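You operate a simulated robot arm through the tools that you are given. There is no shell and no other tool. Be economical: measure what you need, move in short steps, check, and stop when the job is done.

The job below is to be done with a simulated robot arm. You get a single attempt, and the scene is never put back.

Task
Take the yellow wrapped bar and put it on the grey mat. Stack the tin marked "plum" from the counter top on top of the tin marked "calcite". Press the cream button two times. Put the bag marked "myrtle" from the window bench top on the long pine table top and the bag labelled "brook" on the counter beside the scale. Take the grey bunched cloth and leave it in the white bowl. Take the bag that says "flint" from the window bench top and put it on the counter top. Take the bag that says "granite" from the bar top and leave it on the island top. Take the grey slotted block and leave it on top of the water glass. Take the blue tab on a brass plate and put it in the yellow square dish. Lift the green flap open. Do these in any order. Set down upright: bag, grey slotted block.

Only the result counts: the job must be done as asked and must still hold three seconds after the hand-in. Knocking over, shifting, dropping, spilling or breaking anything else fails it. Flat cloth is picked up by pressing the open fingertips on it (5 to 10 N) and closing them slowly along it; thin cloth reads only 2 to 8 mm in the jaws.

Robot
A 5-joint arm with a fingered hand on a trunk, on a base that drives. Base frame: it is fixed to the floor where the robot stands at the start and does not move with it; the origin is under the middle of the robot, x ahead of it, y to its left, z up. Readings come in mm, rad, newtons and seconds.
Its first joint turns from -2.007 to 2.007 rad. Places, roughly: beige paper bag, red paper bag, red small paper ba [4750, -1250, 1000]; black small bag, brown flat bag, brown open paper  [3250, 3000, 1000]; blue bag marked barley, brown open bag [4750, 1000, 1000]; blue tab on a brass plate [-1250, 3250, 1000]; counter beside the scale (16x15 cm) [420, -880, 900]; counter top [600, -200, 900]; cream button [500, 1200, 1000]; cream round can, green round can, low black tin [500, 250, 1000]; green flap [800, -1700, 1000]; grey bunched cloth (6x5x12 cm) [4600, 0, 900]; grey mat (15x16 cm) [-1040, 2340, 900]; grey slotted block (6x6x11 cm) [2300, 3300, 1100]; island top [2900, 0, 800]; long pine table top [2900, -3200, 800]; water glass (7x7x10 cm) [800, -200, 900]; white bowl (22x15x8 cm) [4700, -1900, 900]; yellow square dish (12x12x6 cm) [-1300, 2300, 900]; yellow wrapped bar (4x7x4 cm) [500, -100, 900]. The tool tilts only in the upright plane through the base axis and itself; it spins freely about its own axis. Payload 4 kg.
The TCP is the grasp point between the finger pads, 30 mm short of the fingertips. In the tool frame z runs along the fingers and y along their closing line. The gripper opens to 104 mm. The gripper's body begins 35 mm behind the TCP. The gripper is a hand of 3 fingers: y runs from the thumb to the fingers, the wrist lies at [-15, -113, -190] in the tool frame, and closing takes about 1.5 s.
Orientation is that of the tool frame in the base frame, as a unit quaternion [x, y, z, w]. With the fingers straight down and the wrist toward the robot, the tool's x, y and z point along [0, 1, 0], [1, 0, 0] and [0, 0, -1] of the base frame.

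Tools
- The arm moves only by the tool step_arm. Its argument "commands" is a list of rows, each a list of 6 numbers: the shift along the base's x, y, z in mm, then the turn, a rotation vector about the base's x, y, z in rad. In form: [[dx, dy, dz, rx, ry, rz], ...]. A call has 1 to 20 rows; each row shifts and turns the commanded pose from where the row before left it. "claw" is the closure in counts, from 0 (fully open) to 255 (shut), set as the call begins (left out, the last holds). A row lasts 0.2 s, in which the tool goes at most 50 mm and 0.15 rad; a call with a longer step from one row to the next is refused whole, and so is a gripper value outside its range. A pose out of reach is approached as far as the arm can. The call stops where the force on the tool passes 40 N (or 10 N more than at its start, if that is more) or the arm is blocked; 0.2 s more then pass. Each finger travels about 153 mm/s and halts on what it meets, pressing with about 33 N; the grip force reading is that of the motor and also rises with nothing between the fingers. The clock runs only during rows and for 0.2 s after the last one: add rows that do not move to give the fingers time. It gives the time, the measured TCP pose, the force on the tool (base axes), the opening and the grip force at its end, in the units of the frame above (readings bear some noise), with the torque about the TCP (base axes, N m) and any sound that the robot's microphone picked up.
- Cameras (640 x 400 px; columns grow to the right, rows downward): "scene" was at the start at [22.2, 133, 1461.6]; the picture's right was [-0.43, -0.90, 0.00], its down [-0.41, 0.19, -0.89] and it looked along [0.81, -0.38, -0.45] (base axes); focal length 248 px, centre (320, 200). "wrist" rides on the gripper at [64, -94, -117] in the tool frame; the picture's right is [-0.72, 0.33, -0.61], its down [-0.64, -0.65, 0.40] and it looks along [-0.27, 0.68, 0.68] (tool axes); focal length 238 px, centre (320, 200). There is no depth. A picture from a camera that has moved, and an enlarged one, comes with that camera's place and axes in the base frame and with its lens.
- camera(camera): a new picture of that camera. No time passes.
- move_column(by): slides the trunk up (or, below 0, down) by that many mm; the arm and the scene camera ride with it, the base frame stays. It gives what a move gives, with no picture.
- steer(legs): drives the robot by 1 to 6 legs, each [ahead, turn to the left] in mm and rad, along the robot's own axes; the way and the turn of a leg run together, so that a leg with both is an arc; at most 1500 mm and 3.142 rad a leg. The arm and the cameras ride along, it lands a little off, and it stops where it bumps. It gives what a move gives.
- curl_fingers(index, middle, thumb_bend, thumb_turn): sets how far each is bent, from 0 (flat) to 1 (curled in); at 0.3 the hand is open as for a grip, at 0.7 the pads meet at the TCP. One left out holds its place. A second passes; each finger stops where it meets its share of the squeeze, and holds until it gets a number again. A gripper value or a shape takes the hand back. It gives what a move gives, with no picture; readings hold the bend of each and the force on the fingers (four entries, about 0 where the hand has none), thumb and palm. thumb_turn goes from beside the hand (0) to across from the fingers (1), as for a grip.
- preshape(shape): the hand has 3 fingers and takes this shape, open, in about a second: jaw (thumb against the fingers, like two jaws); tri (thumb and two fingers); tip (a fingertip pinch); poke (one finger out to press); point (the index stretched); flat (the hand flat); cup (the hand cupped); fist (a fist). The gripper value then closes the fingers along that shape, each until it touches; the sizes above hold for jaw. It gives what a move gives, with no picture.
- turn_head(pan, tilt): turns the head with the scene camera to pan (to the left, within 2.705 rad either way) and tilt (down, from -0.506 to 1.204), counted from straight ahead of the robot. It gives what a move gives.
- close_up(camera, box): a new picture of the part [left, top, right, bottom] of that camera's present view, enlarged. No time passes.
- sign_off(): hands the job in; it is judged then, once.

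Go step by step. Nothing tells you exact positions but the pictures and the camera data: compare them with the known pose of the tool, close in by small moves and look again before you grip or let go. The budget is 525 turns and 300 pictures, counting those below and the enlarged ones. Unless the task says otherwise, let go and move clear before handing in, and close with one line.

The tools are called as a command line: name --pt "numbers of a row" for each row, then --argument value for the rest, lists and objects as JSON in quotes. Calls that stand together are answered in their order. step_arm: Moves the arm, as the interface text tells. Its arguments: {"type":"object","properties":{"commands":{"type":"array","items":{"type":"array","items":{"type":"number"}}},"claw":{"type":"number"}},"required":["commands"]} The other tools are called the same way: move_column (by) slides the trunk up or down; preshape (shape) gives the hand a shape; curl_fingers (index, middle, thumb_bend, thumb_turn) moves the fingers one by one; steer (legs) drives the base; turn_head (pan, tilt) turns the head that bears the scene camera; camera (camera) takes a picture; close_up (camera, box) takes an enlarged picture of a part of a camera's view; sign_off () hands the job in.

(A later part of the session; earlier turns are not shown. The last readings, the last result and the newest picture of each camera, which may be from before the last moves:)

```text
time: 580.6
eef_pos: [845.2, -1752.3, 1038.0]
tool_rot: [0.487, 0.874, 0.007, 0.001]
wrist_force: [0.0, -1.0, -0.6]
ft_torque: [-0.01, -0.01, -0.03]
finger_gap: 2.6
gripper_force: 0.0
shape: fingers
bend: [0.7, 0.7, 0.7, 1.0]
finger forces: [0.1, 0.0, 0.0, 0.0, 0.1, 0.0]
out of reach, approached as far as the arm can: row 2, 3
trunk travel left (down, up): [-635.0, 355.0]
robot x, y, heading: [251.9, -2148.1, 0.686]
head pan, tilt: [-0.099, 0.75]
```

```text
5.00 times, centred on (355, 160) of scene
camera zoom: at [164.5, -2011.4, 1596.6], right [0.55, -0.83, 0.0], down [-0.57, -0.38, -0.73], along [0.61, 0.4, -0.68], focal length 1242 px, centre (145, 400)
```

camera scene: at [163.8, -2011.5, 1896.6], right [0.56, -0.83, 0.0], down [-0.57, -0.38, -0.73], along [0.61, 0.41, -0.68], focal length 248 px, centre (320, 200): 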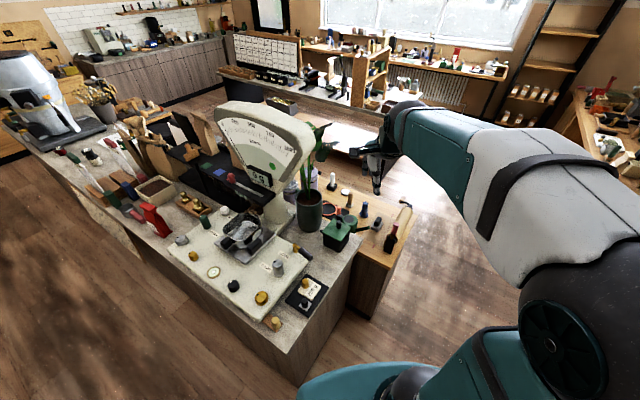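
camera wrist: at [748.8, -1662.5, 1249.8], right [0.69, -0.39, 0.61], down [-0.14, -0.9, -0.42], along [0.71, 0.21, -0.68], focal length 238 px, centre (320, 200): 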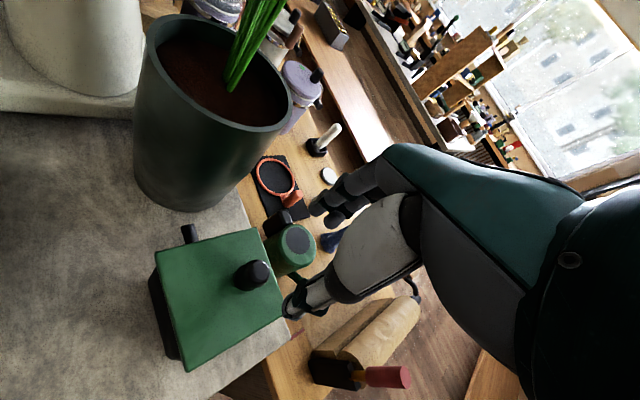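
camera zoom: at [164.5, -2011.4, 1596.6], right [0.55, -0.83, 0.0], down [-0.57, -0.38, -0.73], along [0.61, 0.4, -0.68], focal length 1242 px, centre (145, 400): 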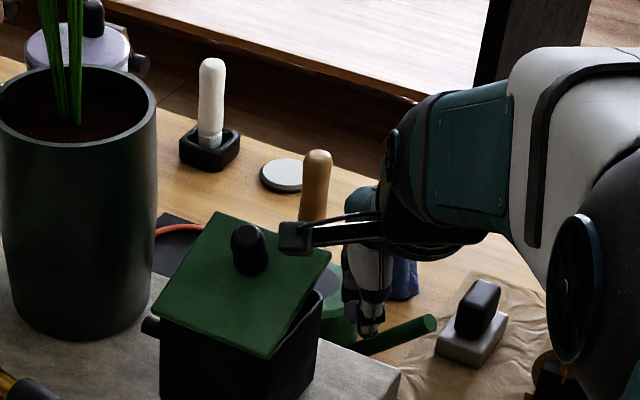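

step_arm --pt "0 20 -8 0 0 0.02" --pt "0 16 0 0 0 0.016" --pt "0 7 10 0 0 0.008" --pt "0 7 9 0 0 0.008" --pt "0 9 10 0 0 0.009" --pt "0 9 10 0 0 0.009" --pt "0 0 0 0 0 0"

close_up --camera "scene" --box '[310, 120, 400, 200]'

```text
time: 582.2
eef_pos: [845.6, -1686.5, 1067.7]
tool_rot: [0.454, 0.891, 0.008, -0.001]
wrist_force: [-0.7, 0.9, 0.2]
ft_torque: [0.01, 0.01, 0.0]
finger_gap: 2.4
gripper_force: 0.1
shape: fingers
bend: [0.7, 0.7, 0.7, 1.0]
finger forces: [0.1, 0.1, 0.0, 0.1, 0.0, 0.0]
trunk travel left (down, up): [-635.0, 355.0]
robot x, y, heading: [252.3, -2155.1, 0.684]
head pan, tilt: [-0.099, 0.75]
```

```text
5.00 times, centred on (355, 160) of scene
camera zoom: at [164.8, -2012.1, 1596.7], right [0.55, -0.83, 0.0], down [-0.57, -0.38, -0.73], along [0.61, 0.4, -0.68], focal length 1242 px, centre (145, 400)
```

zoom: 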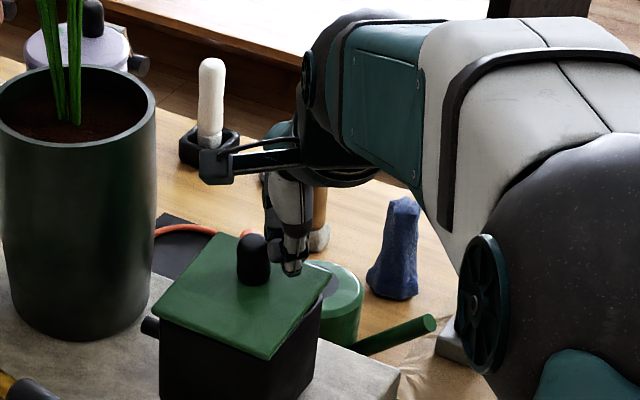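

The fingers rode over the lid and it nearly closed. I'll regrip the knob and follow the proper arc toward +y this time.

curl_fingers --index 0.45 --middle 0.45 --thumb_bend 0.45

step_arm --pt "0 0 45 0 0 0" --pt "6 18 0 0 0 0.02" --pt "6 17 0 0 0 0.015" --pt "0 0 -40 0 0 0" --pt "0 0 -28 0 0 0" --pt "0 0 0 0 0 0"

close_up --camera "wrist" --box '[160, 120, 400, 330]'

```text
time: 583.2
eef_pos: [845.4, -1685.7, 1067.0]
tool_rot: [0.454, 0.891, 0.009, -0.001]
wrist_force: [-0.2, 0.0, 0.9]
ft_torque: [0.06, -0.03, -0.03]
finger_gap: 64.6
gripper_force: 0.9
shape: fingers
bend: [0.45, 0.45, 0.45, 1.0]
finger forces: [1.2, 0.0, 0.0, 0.1, 0.0, 0.1]
trunk travel left (down, up): [-635.0, 355.0]
robot x, y, heading: [247.5, -2151.9, 0.679]
head pan, tilt: [-0.099, 0.75]
```

```text
time: 584.6
eef_pos: [857.6, -1651.7, 1042.6]
tool_rot: [0.439, 0.898, 0.008, -0.001]
wrist_force: [0.0, -0.5, 0.0]
ft_torque: [-0.02, 0.0, 0.03]
finger_gap: 64.8
gripper_force: 0.1
shape: fingers
bend: [0.45, 0.45, 0.45, 1.0]
finger forces: [0.0, 0.0, 0.0, 0.0, 0.0, 0.0]
trunk travel left (down, up): [-635.0, 355.0]
robot x, y, heading: [245.0, -2151.9, 0.687]
head pan, tilt: [-0.099, 0.75]
```

```text
1.90 times, centred on (280, 225) of wrist
camera zoom: at [743.4, -1659.8, 1158.6], right [0.7, -0.38, 0.61], down [-0.12, -0.9, -0.42], along [0.71, 0.22, -0.67], focal length 454 px, centre (396, 152)
```

zoom: 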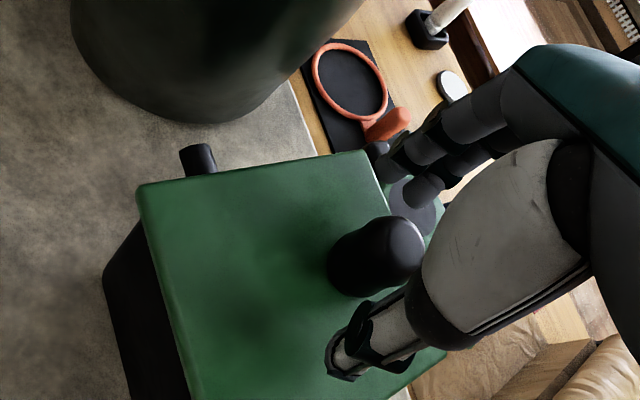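

step_arm --pt "-3 2 -6 0 0 0.004" --pt "0 0 0 0 0 0"

curl_fingers --index 0.75 --middle 0.75 --thumb_bend 0.72

step_arm --pt "0 4 6 0 0 0.003" --pt "0 5 4 0 0 0.005" --pt "0 6 4 0 0 0.005" --pt "0 0 0 0 0 0"

close_up --camera "scene" --box '[310, 120, 400, 200]'

```text
time: 585.2
eef_pos: [853.2, -1648.6, 1037.8]
tool_rot: [0.437, 0.9, 0.008, -0.001]
wrist_force: [-0.4, 0.2, 0.1]
ft_torque: [0.01, 0.0, -0.01]
finger_gap: 64.9
gripper_force: 0.0
shape: fingers
bend: [0.45, 0.45, 0.45, 1.0]
finger forces: [0.0, 0.1, 0.0, 0.1, 0.1, 0.0]
trunk travel left (down, up): [-635.0, 355.0]
robot x, y, heading: [251.6, -2148.5, 0.685]
head pan, tilt: [-0.099, 0.75]
```

```text
time: 586.2
eef_pos: [853.8, -1647.9, 1036.6]
tool_rot: [0.437, 0.9, 0.009, 0.0]
wrist_force: [6.1, 8.6, 3.6]
ft_torque: [0.09, -0.03, 0.04]
finger_gap: 14.4
gripper_force: 18.1
shape: fingers
bend: [0.73, 0.61, 0.63, 1.0]
finger forces: [9.2, 15.1, 0.0, 0.0, 11.1, 0.1]
trunk travel left (down, up): [-635.0, 355.0]
robot x, y, heading: [253.9, -2149.6, 0.682]
head pan, tilt: [-0.099, 0.75]
```

```text
time: 587.2
eef_pos: [852.1, -1636.0, 1050.6]
tool_rot: [0.43, 0.903, 0.007, -0.002]
wrist_force: [-10.4, -21.2, -15.0]
ft_torque: [0.27, -0.27, 0.04]
finger_gap: 15.4
gripper_force: 14.6
shape: fingers
bend: [0.75, 0.73, 0.57, 1.0]
finger forces: [0.0, 4.9, 0.0, 0.0, 24.1, 0.0]
trunk travel left (down, up): [-635.0, 355.0]
robot x, y, heading: [251.2, -2155.9, 0.684]
head pan, tilt: [-0.099, 0.75]
```

```text
5.00 times, centred on (355, 160) of scene
camera zoom: at [164.2, -2014.0, 1596.6], right [0.55, -0.83, 0.0], down [-0.57, -0.38, -0.73], along [0.61, 0.4, -0.68], focal length 1242 px, centre (145, 400)
```

zoom: 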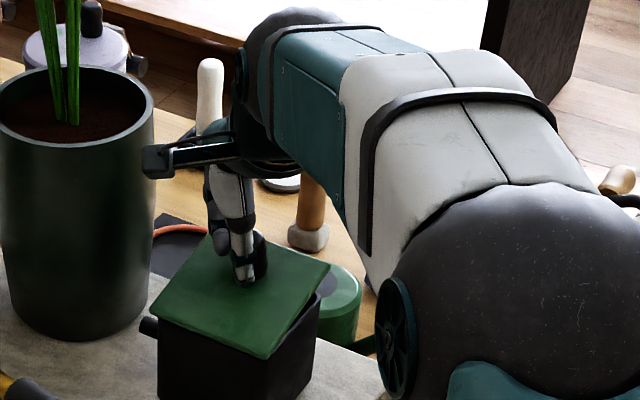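

Comparing views, it is the +x edge (corners A and B) that rises, so the hinge is the -x edge and simply stiff; my first grip was too weak. I'll regrip firmly and follow the -x arc.

curl_fingers --index 0.45 --middle 0.45 --thumb_bend 0.45

step_arm --pt "0 -10 0 0 0 -0.01" --pt "0 -6 -8 0 0 -0.006" --pt "0 0 0 0 0 0"

close_up --camera "wrist" --box '[160, 120, 400, 330]'

```text
time: 588.2
eef_pos: [853.6, -1633.1, 1052.1]
tool_rot: [0.429, 0.903, 0.008, -0.001]
wrist_force: [0.1, -0.4, 0.5]
ft_torque: [0.04, 0.0, 0.03]
finger_gap: 64.2
gripper_force: 0.0
shape: fingers
bend: [0.45, 0.45, 0.45, 1.0]
finger forces: [0.0, 0.0, 0.0, 0.0, 0.1, 0.0]
trunk travel left (down, up): [-635.0, 355.0]
robot x, y, heading: [253.8, -2155.2, 0.684]
head pan, tilt: [-0.099, 0.75]
```

```text
time: 589.0
eef_pos: [854.6, -1648.8, 1044.3]
tool_rot: [0.438, 0.899, 0.009, -0.001]
wrist_force: [-0.2, -0.2, 0.4]
ft_torque: [-0.02, 0.02, -0.01]
finger_gap: 64.1
gripper_force: 0.1
shape: fingers
bend: [0.45, 0.45, 0.45, 1.0]
finger forces: [0.0, 0.1, 0.0, 0.0, 0.0, 0.0]
trunk travel left (down, up): [-635.0, 355.0]
robot x, y, heading: [249.4, -2155.2, 0.678]
head pan, tilt: [-0.099, 0.75]
```

```text
1.90 times, centred on (280, 225) of wrist
camera zoom: at [740.9, -1658.9, 1160.5], right [0.7, -0.38, 0.61], down [-0.12, -0.9, -0.42], along [0.71, 0.22, -0.67], focal length 454 px, centre (396, 152)
```

zoom: 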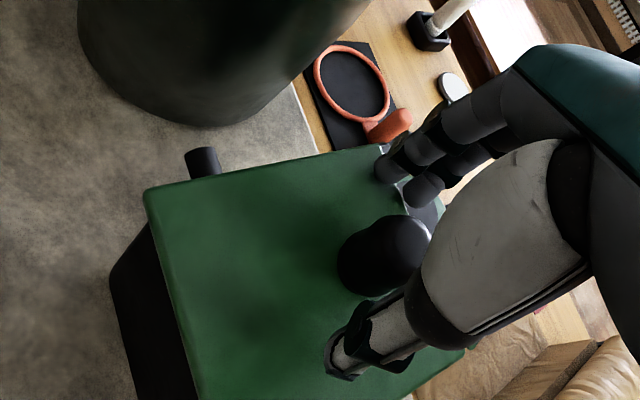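

step_arm --pt "0 0 -5 0 0 0" --pt "0 0 0 0 0 0" --pt "0 0 0 0 0 0" --pt "0 0 0 0 0 0" --pt "0 0 0 0 0 0" --pt "0 0 0 0 0 0" --pt "0 0 0 0 0 0" --claw 255

step_arm --pt "-4 0 7 0 0 0.003" --pt "-5 0 6 0 0 0.004" --pt "-6 0 5 0 0 0.005" --pt "-7 0 5 0 0 0.006" --pt "0 0 0 0 0 0"

close_up --camera "scene" --box '[310, 120, 400, 200]'

```text
time: 590.6
eef_pos: [854.3, -1647.8, 1039.3]
tool_rot: [0.439, 0.899, 0.009, -0.001]
wrist_force: [-3.5, -0.4, -4.7]
ft_torque: [0.05, -0.11, -0.1]
finger_gap: 29.8
gripper_force: 33.6
shape: jaw
bend: [0.72, 0.39, 0.74, 1.0]
finger forces: [16.3, 9.4, 0.0, 0.0, 28.0, 0.0]
trunk travel left (down, up): [-635.0, 355.0]
robot x, y, heading: [253.0, -2153.0, 0.683]
head pan, tilt: [-0.099, 0.75]
```

```text
time: 591.8
eef_pos: [834.3, -1649.2, 1061.9]
tool_rot: [0.43, 0.903, 0.009, -0.003]
wrist_force: [17.0, -4.2, -8.1]
ft_torque: [0.33, -1.55, -0.74]
finger_gap: 29.2
gripper_force: 33.0
shape: jaw
bend: [0.72, 0.32, 0.75, 1.0]
finger forces: [13.1, 30.7, 0.0, 0.0, 22.7, 0.0]
trunk travel left (down, up): [-635.0, 355.0]
robot x, y, heading: [257.1, -2149.9, 0.68]
head pan, tilt: [-0.099, 0.75]
```

```text
5.00 times, centred on (355, 160) of scene
camera zoom: at [168.5, -2011.6, 1596.8], right [0.55, -0.83, 0.0], down [-0.57, -0.38, -0.73], along [0.61, 0.4, -0.68], focal length 1242 px, centre (145, 400)
```

zoom: 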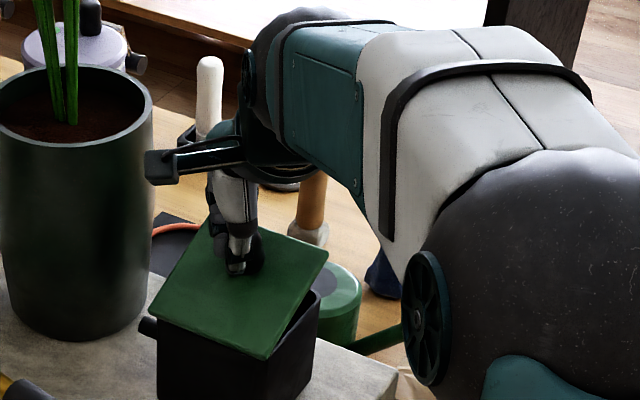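

The lid follows. Continuing along the arc.

step_arm --pt "-5 0 5 0 0 0.004" --pt "-7 0 4 0 0 0.006" --pt "-8 0 3 0 0 0.007" --pt "-8 0 2 0 0 0.007" --pt "0 0 0 0 0 0"

close_up --camera "scene" --box '[310, 120, 400, 200]'

```text
time: 593.0
eef_pos: [808.1, -1652.2, 1081.2]
tool_rot: [0.419, 0.908, 0.013, -0.003]
wrist_force: [27.7, -10.0, 18.8]
ft_torque: [0.18, -1.87, -1.48]
finger_gap: 35.5
gripper_force: 33.2
shape: jaw
bend: [0.72, 0.3, 0.81, 1.0]
finger forces: [0.0, 37.1, 0.0, 0.1, 0.0, 0.0]
trunk travel left (down, up): [-635.0, 355.0]
robot x, y, heading: [251.7, -2150.6, 0.68]
head pan, tilt: [-0.099, 0.75]
```

```text
5.00 times, centred on (355, 160) of scene
camera zoom: at [168.0, -2015.8, 1597.5], right [0.55, -0.83, 0.0], down [-0.57, -0.37, -0.73], along [0.61, 0.4, -0.68], focal length 1242 px, centre (145, 400)
```

zoom: 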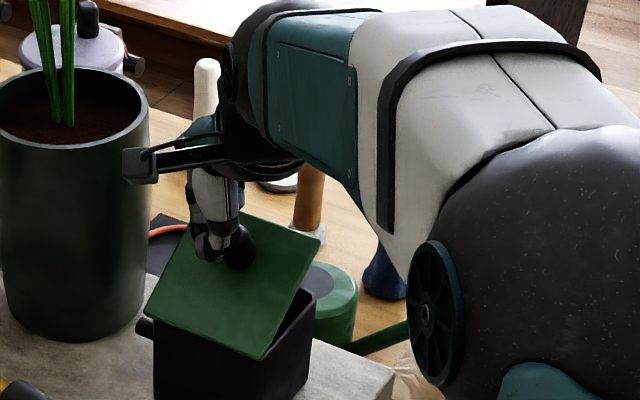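

About 30 degrees open and it stays. I'll come off the knob, go round to the raised +x edge, and pull it up and over from there.

step_arm --pt "6 2 5 0 0 0" --pt "2 0 30 0 0 0" --pt "0 0 45 0 0 0" --pt "0 0 30 0 0 0" --pt "0 0 0 0 0 0"

curl_fingers --index 0.7 --middle 0.7 --thumb_bend 0.7

step_arm --pt "45 -4 0 0 0 -0.035" --pt "45 -20 0 0 0 -0.04" --pt "8 -14 0 0 0 -0.02" --pt "0 0 0 0 0 0"

close_up --camera "wrist" --box '[60, 60, 440, 340]'

```text
time: 594.2
eef_pos: [812.4, -1647.2, 1184.6]
tool_rot: [0.42, 0.908, 0.009, -0.002]
wrist_force: [-0.2, 0.3, -0.7]
ft_torque: [-0.03, 0.01, 0.0]
finger_gap: 20.7
gripper_force: 33.3
shape: jaw
bend: [0.73, 0.49, 0.85, 1.0]
finger forces: [0.0, 0.1, 0.1, 0.0, 0.0, 0.0]
trunk travel left (down, up): [-635.0, 355.0]
robot x, y, heading: [249.5, -2153.1, 0.681]
head pan, tilt: [-0.099, 0.75]
```

```text
time: 595.2
eef_pos: [811.3, -1646.9, 1185.4]
tool_rot: [0.419, 0.908, 0.008, -0.001]
wrist_force: [-0.8, -0.3, 0.2]
ft_torque: [0.01, 0.03, -0.03]
finger_gap: 1.2
gripper_force: 0.1
shape: fingers
bend: [0.7, 0.7, 0.7, 1.0]
finger forces: [0.0, 0.0, 0.0, 0.0, 0.1, 0.0]
trunk travel left (down, up): [-635.0, 355.0]
robot x, y, heading: [252.5, -2154.1, 0.683]
head pan, tilt: [-0.099, 0.75]
```

```text
time: 596.2
eef_pos: [903.0, -1673.9, 1183.0]
tool_rot: [0.464, 0.886, 0.007, 0.002]
wrist_force: [-0.1, -0.2, 0.3]
ft_torque: [0.0, -0.03, -0.01]
finger_gap: 1.3
gripper_force: 0.0
shape: fingers
bend: [0.7, 0.7, 0.7, 1.0]
finger forces: [0.0, 0.1, 0.1, 0.0, 0.0, 0.0]
out of reach, approached as far as the arm can: row 2, 3
trunk travel left (down, up): [-635.0, 355.0]
robot x, y, heading: [251.5, -2152.9, 0.684]
head pan, tilt: [-0.099, 0.75]
```

```text
1.43 times, centred on (250, 200) of wrist
camera zoom: at [788.2, -1676.5, 1299.6], right [0.67, -0.41, 0.62], down [-0.17, -0.89, -0.42], along [0.72, 0.18, -0.67], focal length 340 px, centre (420, 200)
```

zoom: 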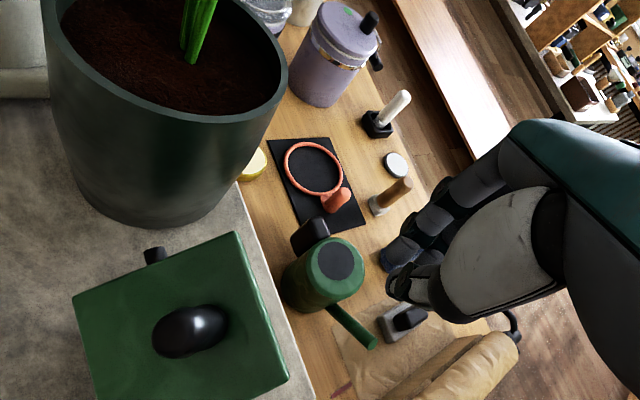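

step_arm --pt "-1 -13 -40 0 0 -0.01" --pt "0 0 -45 0 0 0" --pt "0 0 -40 0 0 0" --pt "0 0 -15 0 0 0" --pt "0 0 0 0 0 0"

close_up --camera "wrist" --box '[160, 120, 440, 340]'

close_up --camera "scene" --box '[310, 120, 400, 200]'

```text
time: 597.4
eef_pos: [897.6, -1683.3, 1045.8]
tool_rot: [0.468, 0.884, 0.008, 0.0]
wrist_force: [-0.2, -0.2, 0.8]
ft_torque: [0.02, 0.0, 0.02]
finger_gap: 1.7
gripper_force: 0.1
shape: fingers
bend: [0.7, 0.7, 0.7, 1.0]
finger forces: [0.0, 0.0, 0.1, 0.1, 0.0, 0.0]
out of reach, approached as far as the arm can: row 1
trunk travel left (down, up): [-635.0, 355.0]
robot x, y, heading: [247.6, -2155.0, 0.683]
head pan, tilt: [-0.099, 0.75]
```

```text
1.82 times, centred on (300, 230) of wrist
camera zoom: at [783.5, -1683.6, 1161.7], right [0.67, -0.42, 0.61], down [-0.18, -0.89, -0.42], along [0.72, 0.17, -0.67], focal length 433 px, centre (356, 146)
```

zoom: 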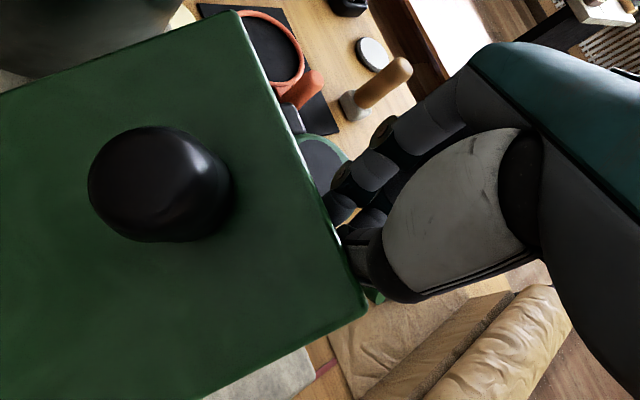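

```text
5.00 times, centred on (355, 160) of scene
camera zoom: at [164.7, -2011.6, 1596.6], right [0.55, -0.83, 0.0], down [-0.57, -0.38, -0.73], along [0.61, 0.4, -0.68], focal length 1242 px, centre (145, 400)
```

zoom: 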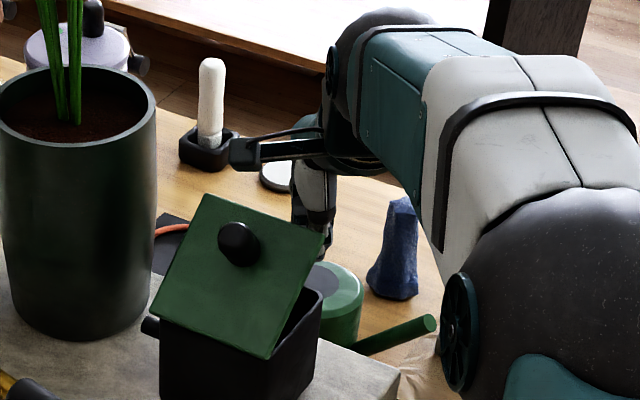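

The fingertips are just behind the raised edge. Pulling it up and over.

step_arm --pt "-8 0 3 0 0 0.006" --pt "-8 0 4 0 0 0.006" --pt "-8 0 5 0 0 0.006" --pt "-8 0 5 0 0 0.006" --pt "-8 0 5 0 0 0.006" --pt "-8 0 4 0 0 0.006" --pt "0 0 0 0 0 0"

close_up --camera "scene" --box '[310, 120, 400, 200]'

```text
time: 599.0
eef_pos: [850.3, -1682.9, 1071.9]
tool_rot: [0.452, 0.892, 0.007, 0.001]
wrist_force: [0.2, 0.7, 0.3]
ft_torque: [0.01, 0.0, -0.02]
finger_gap: 1.7
gripper_force: 0.1
shape: fingers
bend: [0.7, 0.7, 0.7, 1.0]
finger forces: [0.0, 0.1, 0.1, 0.0, 0.0, 0.0]
trunk travel left (down, up): [-635.0, 355.0]
robot x, y, heading: [251.3, -2151.6, 0.684]
head pan, tilt: [-0.099, 0.75]
```

```text
5.00 times, centred on (355, 160) of scene
camera zoom: at [164.6, -2011.6, 1596.5], right [0.55, -0.83, 0.0], down [-0.57, -0.38, -0.73], along [0.61, 0.4, -0.68], focal length 1242 px, centre (145, 400)
```

zoom: 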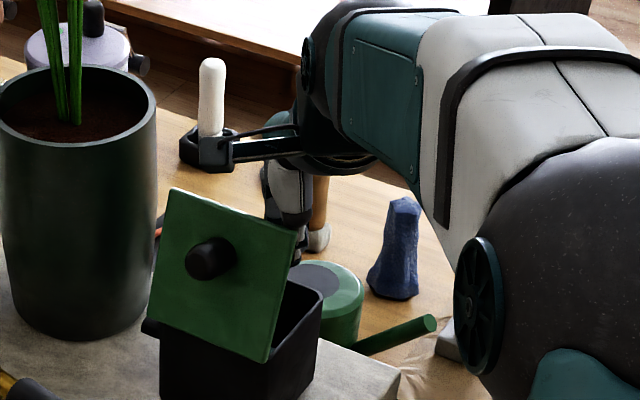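

Working well — about 60 degrees. Continue.

step_arm --pt "-8 0 3 0 0 0.006" --pt "-8 0 3 0 0 0.006" --pt "-8 0 3 0 0 0.006" --pt "-8 0 2 0 0 0.006" --pt "-8 0 2 0 0 0.006" --pt "-6 0 1 0 0 0.005" --pt "0 0 0 0 0 0"

close_up --camera "scene" --box '[310, 120, 400, 200]'

```text
time: 600.6
eef_pos: [805.1, -1682.6, 1086.1]
tool_rot: [0.435, 0.9, 0.008, -0.001]
wrist_force: [0.3, 1.2, -0.2]
ft_torque: [0.0, 0.0, 0.03]
finger_gap: 1.8
gripper_force: 0.5
shape: fingers
bend: [0.7, 0.7, 0.7, 1.0]
finger forces: [0.0, 0.0, 0.0, 0.0, 0.1, 0.0]
trunk travel left (down, up): [-635.0, 355.0]
robot x, y, heading: [255.9, -2150.9, 0.681]
head pan, tilt: [-0.099, 0.75]
```

```text
5.00 times, centred on (355, 160) of scene
camera zoom: at [164.7, -2011.5, 1596.6], right [0.55, -0.83, 0.0], down [-0.57, -0.38, -0.73], along [0.61, 0.4, -0.68], focal length 1242 px, centre (145, 400)
```

zoom: 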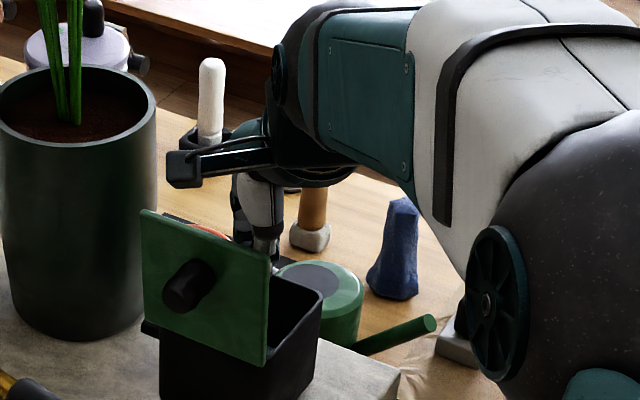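

step_arm --pt "-7 0 0 0 0 0.005" --pt "-7 0 0 0 0 0.005" --pt "0 0 0 0 0 0"

step_arm --pt "15 0 0 0 0 -0.01" --pt "20 0 10 0 0 -0.014" --pt "20 0 35 0 0 -0.014" --pt "0 0 45 0 0 0" --pt "0 0 45 0 0 0" --pt "0 0 0 0 0 0"

close_up --camera "scene" --box '[310, 120, 400, 200]'

```text
time: 601.4
eef_pos: [790.7, -1684.3, 1086.5]
tool_rot: [0.429, 0.903, 0.009, -0.002]
wrist_force: [-1.1, 0.1, 0.4]
ft_torque: [0.01, -0.02, -0.01]
finger_gap: 2.2
gripper_force: 0.0
shape: fingers
bend: [0.7, 0.7, 0.7, 1.0]
finger forces: [0.0, 0.1, 0.0, 0.1, 0.0, 0.0]
trunk travel left (down, up): [-635.0, 355.0]
robot x, y, heading: [253.9, -2154.0, 0.681]
head pan, tilt: [-0.099, 0.75]
```

```text
time: 602.8
eef_pos: [846.2, -1681.2, 1223.5]
tool_rot: [0.448, 0.894, 0.007, 0.001]
wrist_force: [0.5, 0.3, -0.6]
ft_torque: [-0.04, -0.01, -0.01]
finger_gap: 2.1
gripper_force: 0.1
shape: fingers
bend: [0.7, 0.7, 0.7, 1.0]
finger forces: [0.0, 0.0, 0.1, 0.0, 0.1, 0.0]
trunk travel left (down, up): [-635.0, 355.0]
robot x, y, heading: [251.7, -2151.1, 0.681]
head pan, tilt: [-0.099, 0.75]
```

```text
5.00 times, centred on (355, 160) of scene
camera zoom: at [164.7, -2011.6, 1596.6], right [0.55, -0.83, 0.0], down [-0.57, -0.38, -0.73], along [0.61, 0.4, -0.68], focal length 1242 px, centre (145, 400)
```

zoom: 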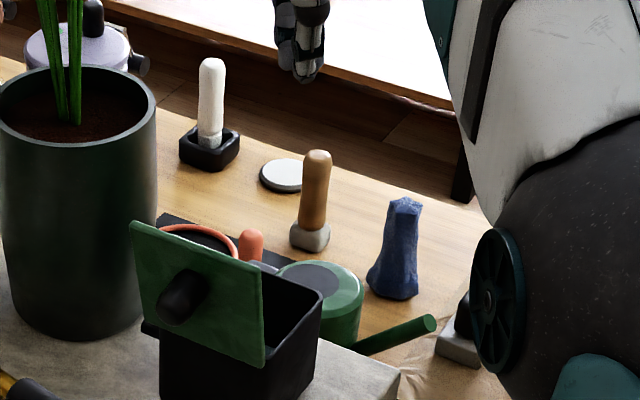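

The flap stands open past vertical. Next is FLINT on the window bench; I'll retract and drive there.

step_arm --pt "-38 -30 0 0 0 0" --pt "-38 -30 0 0 0 0" --pt "-38 -30 0 0 0 0" --pt "-38 -30 0 0 0 0" --pt "-38 -30 0 0 0 0" --pt "-38 -30 0 0 0 0" --pt "0 0 0 0 0 0"

steer --legs '[[-250, 0], [0, -0.68], [1200, 0], [1250, 0]]'

```text
time: 604.4
eef_pos: [614.3, -1857.2, 1219.4]
tool_rot: [0.448, 0.894, 0.009, 0.0]
wrist_force: [0.3, 0.3, 0.4]
ft_torque: [-0.01, 0.0, 0.01]
finger_gap: 2.0
gripper_force: 0.0
shape: fingers
bend: [0.7, 0.7, 0.7, 1.0]
finger forces: [0.0, 0.1, 0.1, 0.1, 0.1, 0.0]
out of reach, approached as far as the arm can: row 2, 6
trunk travel left (down, up): [-635.0, 355.0]
robot x, y, heading: [246.2, -2151.2, 0.685]
head pan, tilt: [-0.099, 0.75]
```

```text
time: 619.7
eef_pos: [2996.7, -2279.5, 1220.1]
tool_rot: [0.72, 0.694, 0.008, 0.003]
wrist_force: [-0.1, -0.4, 0.5]
ft_torque: [-0.03, 0.0, 0.02]
finger_gap: 1.9
gripper_force: 0.1
shape: fingers
bend: [0.7, 0.7, 0.7, 1.0]
finger forces: [0.0, 0.0, 0.1, 0.0, 0.0, 0.0]
trunk travel left (down, up): [-635.0, 355.0]
robot x, y, heading: [2533.4, -2282.1, 0.009]
head pan, tilt: [-0.099, 0.75]
```

steer --legs '[[0, 0.42], [1394, 0], [0, 1.14], [1400, 0], [1340, 0], [0, -1.57]]'

turn_head --pan -0.1 --tilt 0.8

camera --camera "scene"

```text
time: 647.5
eef_pos: [4329.2, 1023.7, 1220.0]
tool_rot: [0.728, 0.686, 0.006, 0.003]
wrist_force: [0.5, 0.7, 0.5]
ft_torque: [0.01, -0.01, -0.02]
finger_gap: 1.7
gripper_force: 0.1
shape: fingers
bend: [0.7, 0.7, 0.7, 1.0]
finger forces: [0.0, 0.0, 0.1, 0.0, 0.0, 0.0]
trunk travel left (down, up): [-635.0, 355.0]
robot x, y, heading: [3865.8, 1030.2, -0.017]
head pan, tilt: [-0.099, 0.75]
```

```text
time: 648.1
eef_pos: [4330.4, 1023.8, 1220.8]
tool_rot: [0.727, 0.686, 0.007, 0.003]
wrist_force: [-0.3, -0.6, 0.5]
ft_torque: [0.02, -0.01, 0.03]
finger_gap: 1.7
gripper_force: 0.1
shape: fingers
bend: [0.7, 0.7, 0.7, 1.0]
finger forces: [0.1, 0.1, 0.1, 0.0, 0.0, 0.0]
trunk travel left (down, up): [-635.0, 355.0]
robot x, y, heading: [3859.9, 1028.6, -0.015]
head pan, tilt: [-0.099, 0.799]
```

```text
47 pictures are left
camera scene: at [3884.6, 1194.2, 1592.6], right [-0.11, -0.99, 0.0], down [-0.71, 0.08, -0.7], along [0.69, -0.08, -0.72], focal length 248 px, centre (320, 200)
```

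scene: 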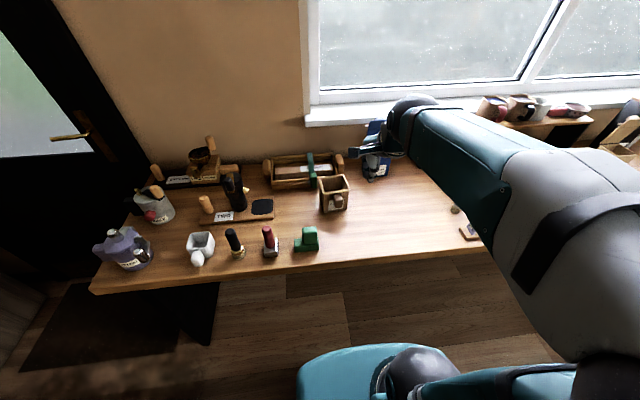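

close_up --camera "scene" --box '[300, 155, 370, 220]'

```text
6.15 times, centred on (335, 188) of scene
camera zoom: at [3884.6, 1194.2, 1592.6], right [-0.11, -0.99, 0.0], down [-0.71, 0.08, -0.7], along [0.69, -0.08, -0.72], focal length 1529 px, centre (228, 277)
```

zoom: 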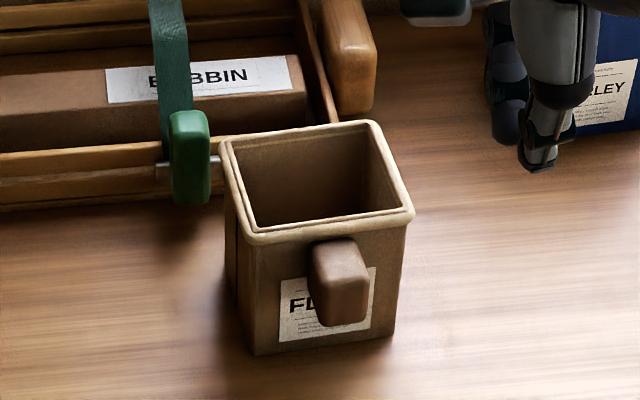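

The label begins "FL", so this is FLINT. I'll pinch its back wall: thumb inside, fingers behind.

curl_fingers --index 0.5 --middle 0.5 --thumb_bend 0.5

step_arm --pt "45 7 0 0 0 0.01" --pt "45 7 0 0 0 0.01" --pt "45 7 0 0 0 0.01" --pt "45 7 0 0 0 0.01" --pt "45 7 0 0 0 0.01" --pt "45 7 0 0 0 0.01" --pt "3 1 -45 0 0 0" --pt "0 0 -45 0 0 0" --pt "0 0 -45 0 0 0" --pt "0 0 -30 0 0 0" --pt "0 0 0 0 0 0"

close_up --camera "wrist" --box '[120, 100, 440, 340]'

```text
time: 649.1
eef_pos: [4330.0, 1024.4, 1220.7]
tool_rot: [0.728, 0.686, 0.008, 0.002]
wrist_force: [0.0, 0.2, 0.0]
ft_torque: [0.01, 0.02, 0.01]
finger_gap: 51.4
gripper_force: 0.1
shape: fingers
bend: [0.5, 0.5, 0.5, 1.0]
finger forces: [0.0, 0.0, 0.0, 0.0, 0.1, 0.1]
trunk travel left (down, up): [-635.0, 355.0]
robot x, y, heading: [3859.4, 1028.7, -0.013]
head pan, tilt: [-0.099, 0.799]
```

```text
time: 651.5
eef_pos: [4603.2, 1062.0, 1056.8]
tool_rot: [0.705, 0.71, 0.01, 0.0]
wrist_force: [0.7, -0.1, -0.5]
ft_torque: [0.01, 0.01, 0.01]
finger_gap: 51.7
gripper_force: 0.0
shape: fingers
bend: [0.5, 0.5, 0.5, 1.0]
finger forces: [0.0, 0.0, 0.0, 0.0, 0.0, 0.0]
out of reach, approached as far as the arm can: row 5
trunk travel left (down, up): [-635.0, 355.0]
robot x, y, heading: [3859.9, 1031.2, -0.015]
head pan, tilt: [-0.099, 0.799]
```

```text
1.67 times, centred on (280, 220) of wrist
camera zoom: at [4507.4, 1123.6, 1171.7], right [0.32, -0.73, 0.61], down [-0.64, -0.64, -0.42], along [0.7, -0.25, -0.67], focal length 397 px, centre (387, 167)
```

zoom: 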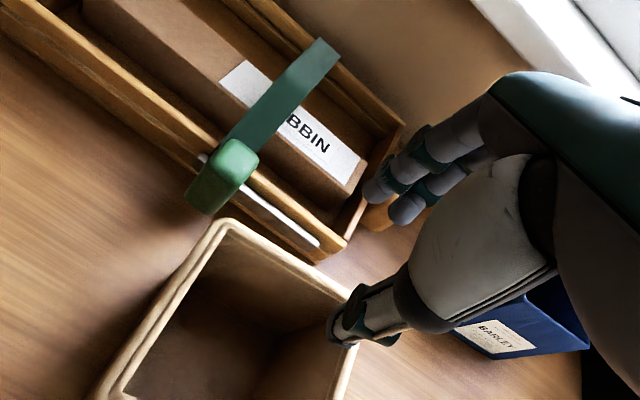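

step_arm --pt "3 9 -30 0 0 0.012" --pt "0 0 -35 0 0 0" --pt "0 0 -20 0 0 0" --pt "0 0 -10 0 0 0" --pt "0 0 0 0 0 0"

close_up --camera "wrist" --box '[160, 100, 440, 310]'

```text
time: 652.8
eef_pos: [4605.6, 1072.5, 960.2]
tool_rot: [0.7, 0.714, 0.011, 0.0]
wrist_force: [-0.3, 0.4, 0.3]
ft_torque: [0.02, -0.01, 0.03]
finger_gap: 51.6
gripper_force: 0.0
shape: fingers
bend: [0.5, 0.5, 0.5, 1.0]
finger forces: [0.0, 0.0, 0.0, 0.0, 0.0, 0.0]
trunk travel left (down, up): [-635.0, 355.0]
robot x, y, heading: [3863.4, 1030.5, -0.016]
head pan, tilt: [-0.099, 0.799]
```

```text
1.90 times, centred on (300, 205) of wrist
camera zoom: at [4509.1, 1132.1, 1077.0], right [0.33, -0.72, 0.61], down [-0.63, -0.65, -0.42], along [0.7, -0.24, -0.67], focal length 454 px, centre (358, 190)
```

zoom: 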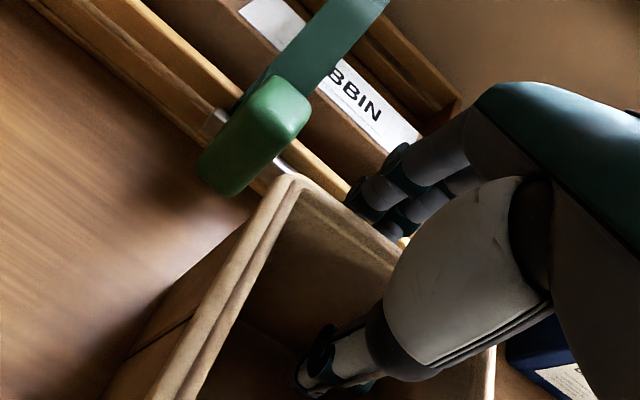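

curl_fingers --index 0.82 --middle 0.82 --thumb_bend 0.82

step_arm --pt "0 0 10 0 0 0" --pt "0 0 15 0 0 0" --pt "0 0 20 0 0 0" --pt "0 0 0 0 0 0"

close_up --camera "scene" --box '[290, 130, 390, 220]'

```text
time: 653.8
eef_pos: [4605.5, 1070.9, 961.2]
tool_rot: [0.7, 0.714, 0.011, -0.001]
wrist_force: [-1.1, -0.3, 0.2]
ft_torque: [-0.06, 0.14, 0.04]
finger_gap: 0.3
gripper_force: 22.1
shape: fingers
bend: [0.76, 0.75, 0.71, 1.0]
finger forces: [10.5, 11.3, 0.1, 0.0, 22.3, 0.1]
trunk travel left (down, up): [-635.0, 355.0]
robot x, y, heading: [3862.7, 1029.3, -0.011]
head pan, tilt: [-0.099, 0.799]
```

```text
time: 654.8
eef_pos: [4606.0, 1070.7, 1003.8]
tool_rot: [0.701, 0.714, 0.011, -0.001]
wrist_force: [0.3, 0.8, -0.6]
ft_torque: [0.02, -0.01, -0.01]
finger_gap: 0.8
gripper_force: 20.5
shape: fingers
bend: [0.77, 0.76, 0.71, 1.0]
finger forces: [9.3, 11.2, 0.0, 0.1, 20.9, 0.0]
trunk travel left (down, up): [-635.0, 355.0]
robot x, y, heading: [3860.6, 1033.1, -0.013]
head pan, tilt: [-0.099, 0.799]
```

```text
4.44 times, centred on (340, 175) of scene
camera zoom: at [3884.9, 1194.3, 1592.5], right [-0.11, -0.99, 0.0], down [-0.71, 0.08, -0.7], along [0.69, -0.08, -0.72], focal length 1104 px, centre (231, 311)
```

zoom: 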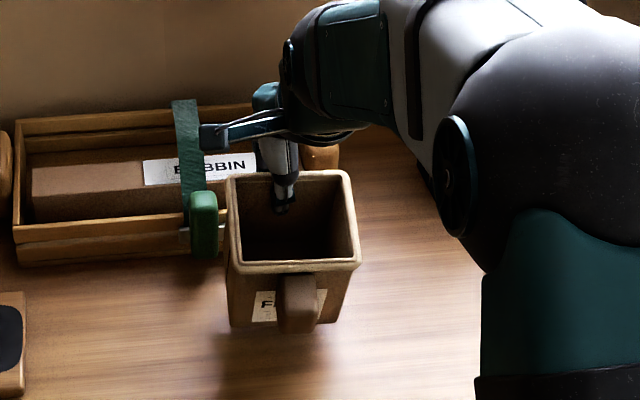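

FLINT is lifted. I'll raise it, retract, and take the north route back to the aisle.

step_arm --pt "0 0 45 0 0 0" --pt "0 0 45 0 0 0" --pt "0 0 45 0 0 0" --pt "0 0 45 0 0 0" --pt "0 0 45 0 0 0" --pt "-45 -2 0 0 0 0" --pt "-45 -2 0 0 0 0" --pt "-45 -2 0 0 0 0" --pt "-45 -2 0 0 0 0" --pt "-45 -2 0 0 0 0" --pt "0 0 0 0 0 0"

steer --legs '[[0, 2.1], [1150, 0], [0, 1.05], [1450, 0], [1350, 0]]'

```text
time: 657.1
eef_pos: [4383.3, 1063.1, 1229.3]
tool_rot: [0.7, 0.714, 0.01, 0.0]
wrist_force: [-0.1, 0.8, -1.2]
ft_torque: [0.01, -0.01, -0.03]
finger_gap: 0.3
gripper_force: 21.0
shape: fingers
bend: [0.77, 0.76, 0.71, 1.0]
finger forces: [9.9, 10.9, 0.1, 0.0, 21.0, 0.1]
trunk travel left (down, up): [-635.0, 355.0]
robot x, y, heading: [3863.1, 1030.2, -0.014]
head pan, tilt: [-0.099, 0.799]
```

```text
time: 683.6
eef_pos: [56.8, 2240.3, 1229.1]
tool_rot: [-0.688, 0.726, 0.0, -0.011]
wrist_force: [0.4, -0.5, -1.0]
ft_torque: [0.02, 0.06, 0.02]
finger_gap: 0.1
gripper_force: 19.4
shape: fingers
bend: [0.77, 0.76, 0.71, 1.0]
finger forces: [9.1, 10.5, 0.1, 0.0, 19.8, 0.0]
trunk travel left (down, up): [-635.0, 355.0]
robot x, y, heading: [579.5, 2234.5, 3.058]
head pan, tilt: [-0.099, 0.799]
```

move_column --by 250

steer --legs '[[0, 0.779], [833, 0], [0, 0.875], [1300, 0], [480, 0]]'

```text
time: 686.2
eef_pos: [57.6, 2239.8, 1480.3]
tool_rot: [-0.688, 0.726, 0.001, -0.01]
wrist_force: [0.3, -1.0, -1.1]
ft_torque: [-0.01, 0.0, -0.03]
finger_gap: 0.0
gripper_force: 19.9
shape: fingers
bend: [0.77, 0.76, 0.71, 1.0]
finger forces: [9.1, 10.5, 0.0, 0.1, 20.0, 0.0]
trunk travel left (down, up): [-885.0, 105.0]
robot x, y, heading: [576.7, 2235.4, 3.052]
head pan, tilt: [-0.099, 0.799]
```

```text
time: 703.6
eef_pos: [-23.4, -613.8, 1479.6]
tool_rot: [1.0, 0.02, 0.008, 0.007]
wrist_force: [-0.6, 0.1, -1.1]
ft_torque: [-0.04, -0.02, 0.03]
finger_gap: 0.1
gripper_force: 18.9
shape: fingers
bend: [0.77, 0.76, 0.71, 1.0]
finger forces: [8.9, 9.9, 0.1, 0.0, 19.1, 0.1]
trunk travel left (down, up): [-885.0, 105.0]
robot x, y, heading: [-69.5, -94.2, -1.563]
head pan, tilt: [-0.099, 0.799]
```

steer --legs '[[0, 1.563]]'

camera --camera "scene"

```text
time: 707.8
eef_pos: [452.0, -52.1, 1480.2]
tool_rot: [0.695, 0.719, 0.01, -0.001]
wrist_force: [-1.0, 0.3, -0.8]
ft_torque: [0.03, -0.05, 0.01]
finger_gap: 0.0
gripper_force: 18.4
shape: fingers
bend: [0.77, 0.76, 0.71, 1.0]
finger forces: [8.4, 9.5, 0.0, 0.0, 18.3, 0.1]
trunk travel left (down, up): [-885.0, 105.0]
robot x, y, heading: [-68.5, -97.3, 0.003]
head pan, tilt: [-0.099, 0.799]
```

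```text
42 pictures are left
camera scene: at [-47.3, 70.7, 1842.6], right [-0.1, -1.0, 0.0], down [-0.71, 0.07, -0.7], along [0.69, -0.07, -0.72], focal length 248 px, centre (320, 200)
```

scene: 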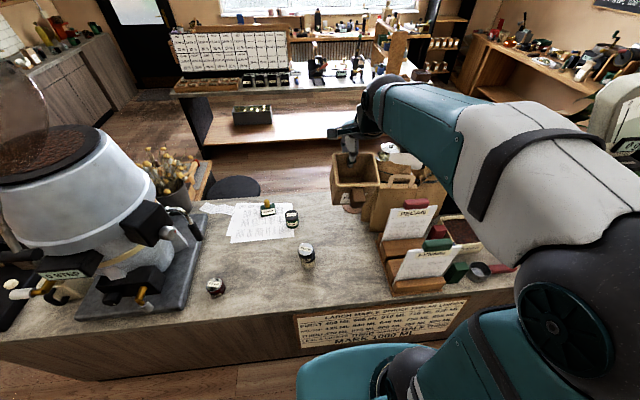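

step_arm --pt "35 -20 0 0 0 -0.039" --pt "35 -20 0 0 0 -0.039" --pt "0 0 0 0 0 0"

move_column --by -350

camera --camera "scene"

```text
time: 708.6
eef_pos: [523.6, -93.5, 1480.6]
tool_rot: [0.722, 0.692, 0.01, 0.0]
wrist_force: [0.2, -0.8, -0.4]
ft_torque: [-0.02, -0.05, 0.04]
finger_gap: 0.0
gripper_force: 18.7
shape: fingers
bend: [0.77, 0.76, 0.71, 1.0]
finger forces: [8.7, 10.3, 0.0, 0.1, 19.2, 0.1]
trunk travel left (down, up): [-885.0, 105.0]
robot x, y, heading: [-65.3, -95.9, 0.003]
head pan, tilt: [-0.099, 0.799]
```

```text
time: 712.0
eef_pos: [523.0, -93.7, 1130.9]
tool_rot: [0.723, 0.691, 0.009, 0.001]
wrist_force: [0.0, -0.6, -1.0]
ft_torque: [0.0, -0.04, 0.03]
finger_gap: 0.1
gripper_force: 19.0
shape: fingers
bend: [0.77, 0.76, 0.71, 1.0]
finger forces: [8.7, 10.4, 0.0, 0.0, 19.3, 0.0]
trunk travel left (down, up): [-535.0, 455.0]
robot x, y, heading: [-65.9, -94.0, 0.004]
head pan, tilt: [-0.099, 0.799]
```

```text
41 pictures are left
camera scene: at [-47.3, 70.5, 1492.6], right [-0.1, -1.0, 0.0], down [-0.71, 0.07, -0.7], along [0.69, -0.07, -0.72], focal length 248 px, centre (320, 200)
```

scene: 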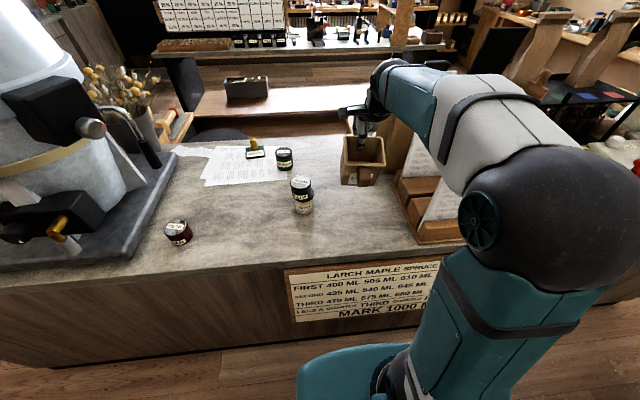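

step_arm --pt "0 0 -40 0 0 0" --pt "0 0 -40 0 0 0" --pt "0 0 -30 0 0 0" --pt "0 0 -10 0 0 0" --pt "0 0 0 0 0 0"

close_up --camera "scene" --box '[280, 130, 440, 260]'

```text
time: 713.2
eef_pos: [523.2, -92.8, 1008.7]
tool_rot: [0.722, 0.692, 0.009, 0.0]
wrist_force: [2.1, -0.1, 3.9]
ft_torque: [-0.04, 0.1, 0.02]
finger_gap: 0.2
gripper_force: 20.4
shape: fingers
bend: [0.77, 0.77, 0.71, 1.0]
finger forces: [9.8, 12.5, 0.1, 0.1, 19.6, 0.0]
trunk travel left (down, up): [-535.0, 455.0]
robot x, y, heading: [-68.8, -93.3, 0.003]
head pan, tilt: [-0.099, 0.799]
```

```text
3.08 times, centred on (360, 195) of scene
camera zoom: at [-47.4, 70.6, 1492.6], right [-0.1, -1.0, 0.0], down [-0.71, 0.07, -0.7], along [0.69, -0.07, -0.72], focal length 765 px, centre (197, 215)
```

zoom: 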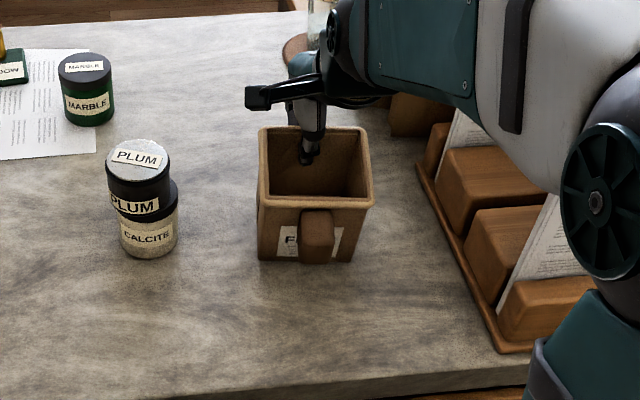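

Contact is beginning. A touch lower, then release.

step_arm --pt "0 0 -3 0 0 0" --pt "0 0 -3 0 0 0" --pt "0 0 0 0 0 0"

curl_fingers --index 0.55 --middle 0.55 --thumb_bend 0.55

step_arm --pt "0 0 20 0 0 0" --pt "0 0 40 0 0 0" --pt "0 0 45 0 0 0" --pt "0 0 45 0 0 0" --pt "0 0 45 0 0 0" --pt "0 0 0 0 0 0"

camera --camera "scene"

```text
time: 714.0
eef_pos: [522.0, -93.4, 1003.0]
tool_rot: [0.723, 0.691, 0.009, 0.001]
wrist_force: [2.0, -1.4, 3.7]
ft_torque: [-0.02, 0.1, 0.03]
finger_gap: 0.0
gripper_force: 21.9
shape: fingers
bend: [0.77, 0.77, 0.71, 1.0]
finger forces: [11.3, 11.7, 0.0, 0.0, 20.7, 0.0]
trunk travel left (down, up): [-535.0, 455.0]
robot x, y, heading: [-66.6, -92.1, 0.002]
head pan, tilt: [-0.099, 0.799]
```

```text
time: 715.0
eef_pos: [522.9, -92.5, 1004.2]
tool_rot: [0.723, 0.691, 0.009, 0.001]
wrist_force: [-0.1, -0.3, -0.5]
ft_torque: [0.0, -0.03, 0.0]
finger_gap: 38.5
gripper_force: 0.0
shape: fingers
bend: [0.55, 0.55, 0.55, 1.0]
finger forces: [0.0, 0.0, 0.0, 0.0, 0.0, 0.0]
trunk travel left (down, up): [-535.0, 455.0]
robot x, y, heading: [-65.4, -96.3, 0.001]
head pan, tilt: [-0.099, 0.799]
```

```text
time: 716.5
eef_pos: [521.2, -93.2, 1199.5]
tool_rot: [0.722, 0.692, 0.009, 0.001]
wrist_force: [-0.3, 0.0, -0.2]
ft_torque: [-0.05, -0.04, -0.01]
finger_gap: 38.7
gripper_force: 0.1
shape: fingers
bend: [0.55, 0.55, 0.55, 1.0]
finger forces: [0.0, 0.1, 0.0, 0.0, 0.0, 0.0]
trunk travel left (down, up): [-535.0, 455.0]
robot x, y, heading: [-62.8, -93.5, 0.002]
head pan, tilt: [-0.099, 0.799]
```

```text
39 pictures are left
camera scene: at [-47.3, 70.6, 1492.6], right [-0.1, -1.0, 0.0], down [-0.71, 0.07, -0.7], along [0.69, -0.07, -0.72], focal length 248 px, centre (320, 200)
```

scene: 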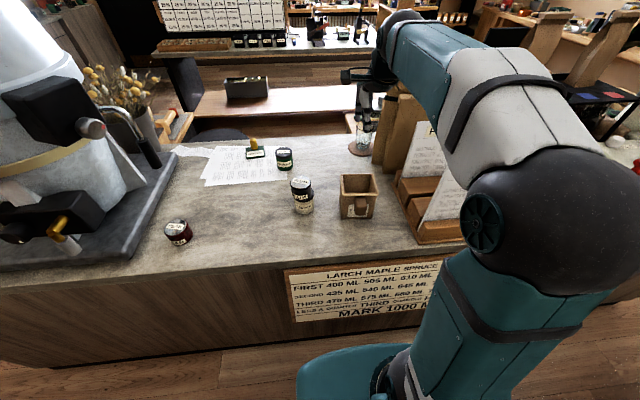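

FLINT stands on the counter. While here I'll measure the water glass, then fetch the slotted block.

close_up --camera "scene" --box '[330, 90, 410, 170]'

```text
5.00 times, centred on (370, 130) of scene
camera zoom: at [-47.3, 70.6, 1492.6], right [-0.1, -1.0, 0.0], down [-0.71, 0.07, -0.7], along [0.69, -0.07, -0.72], focal length 1242 px, centre (70, 550)
```

zoom: 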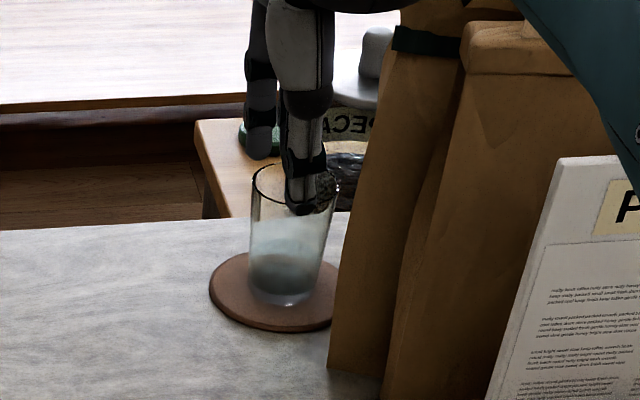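

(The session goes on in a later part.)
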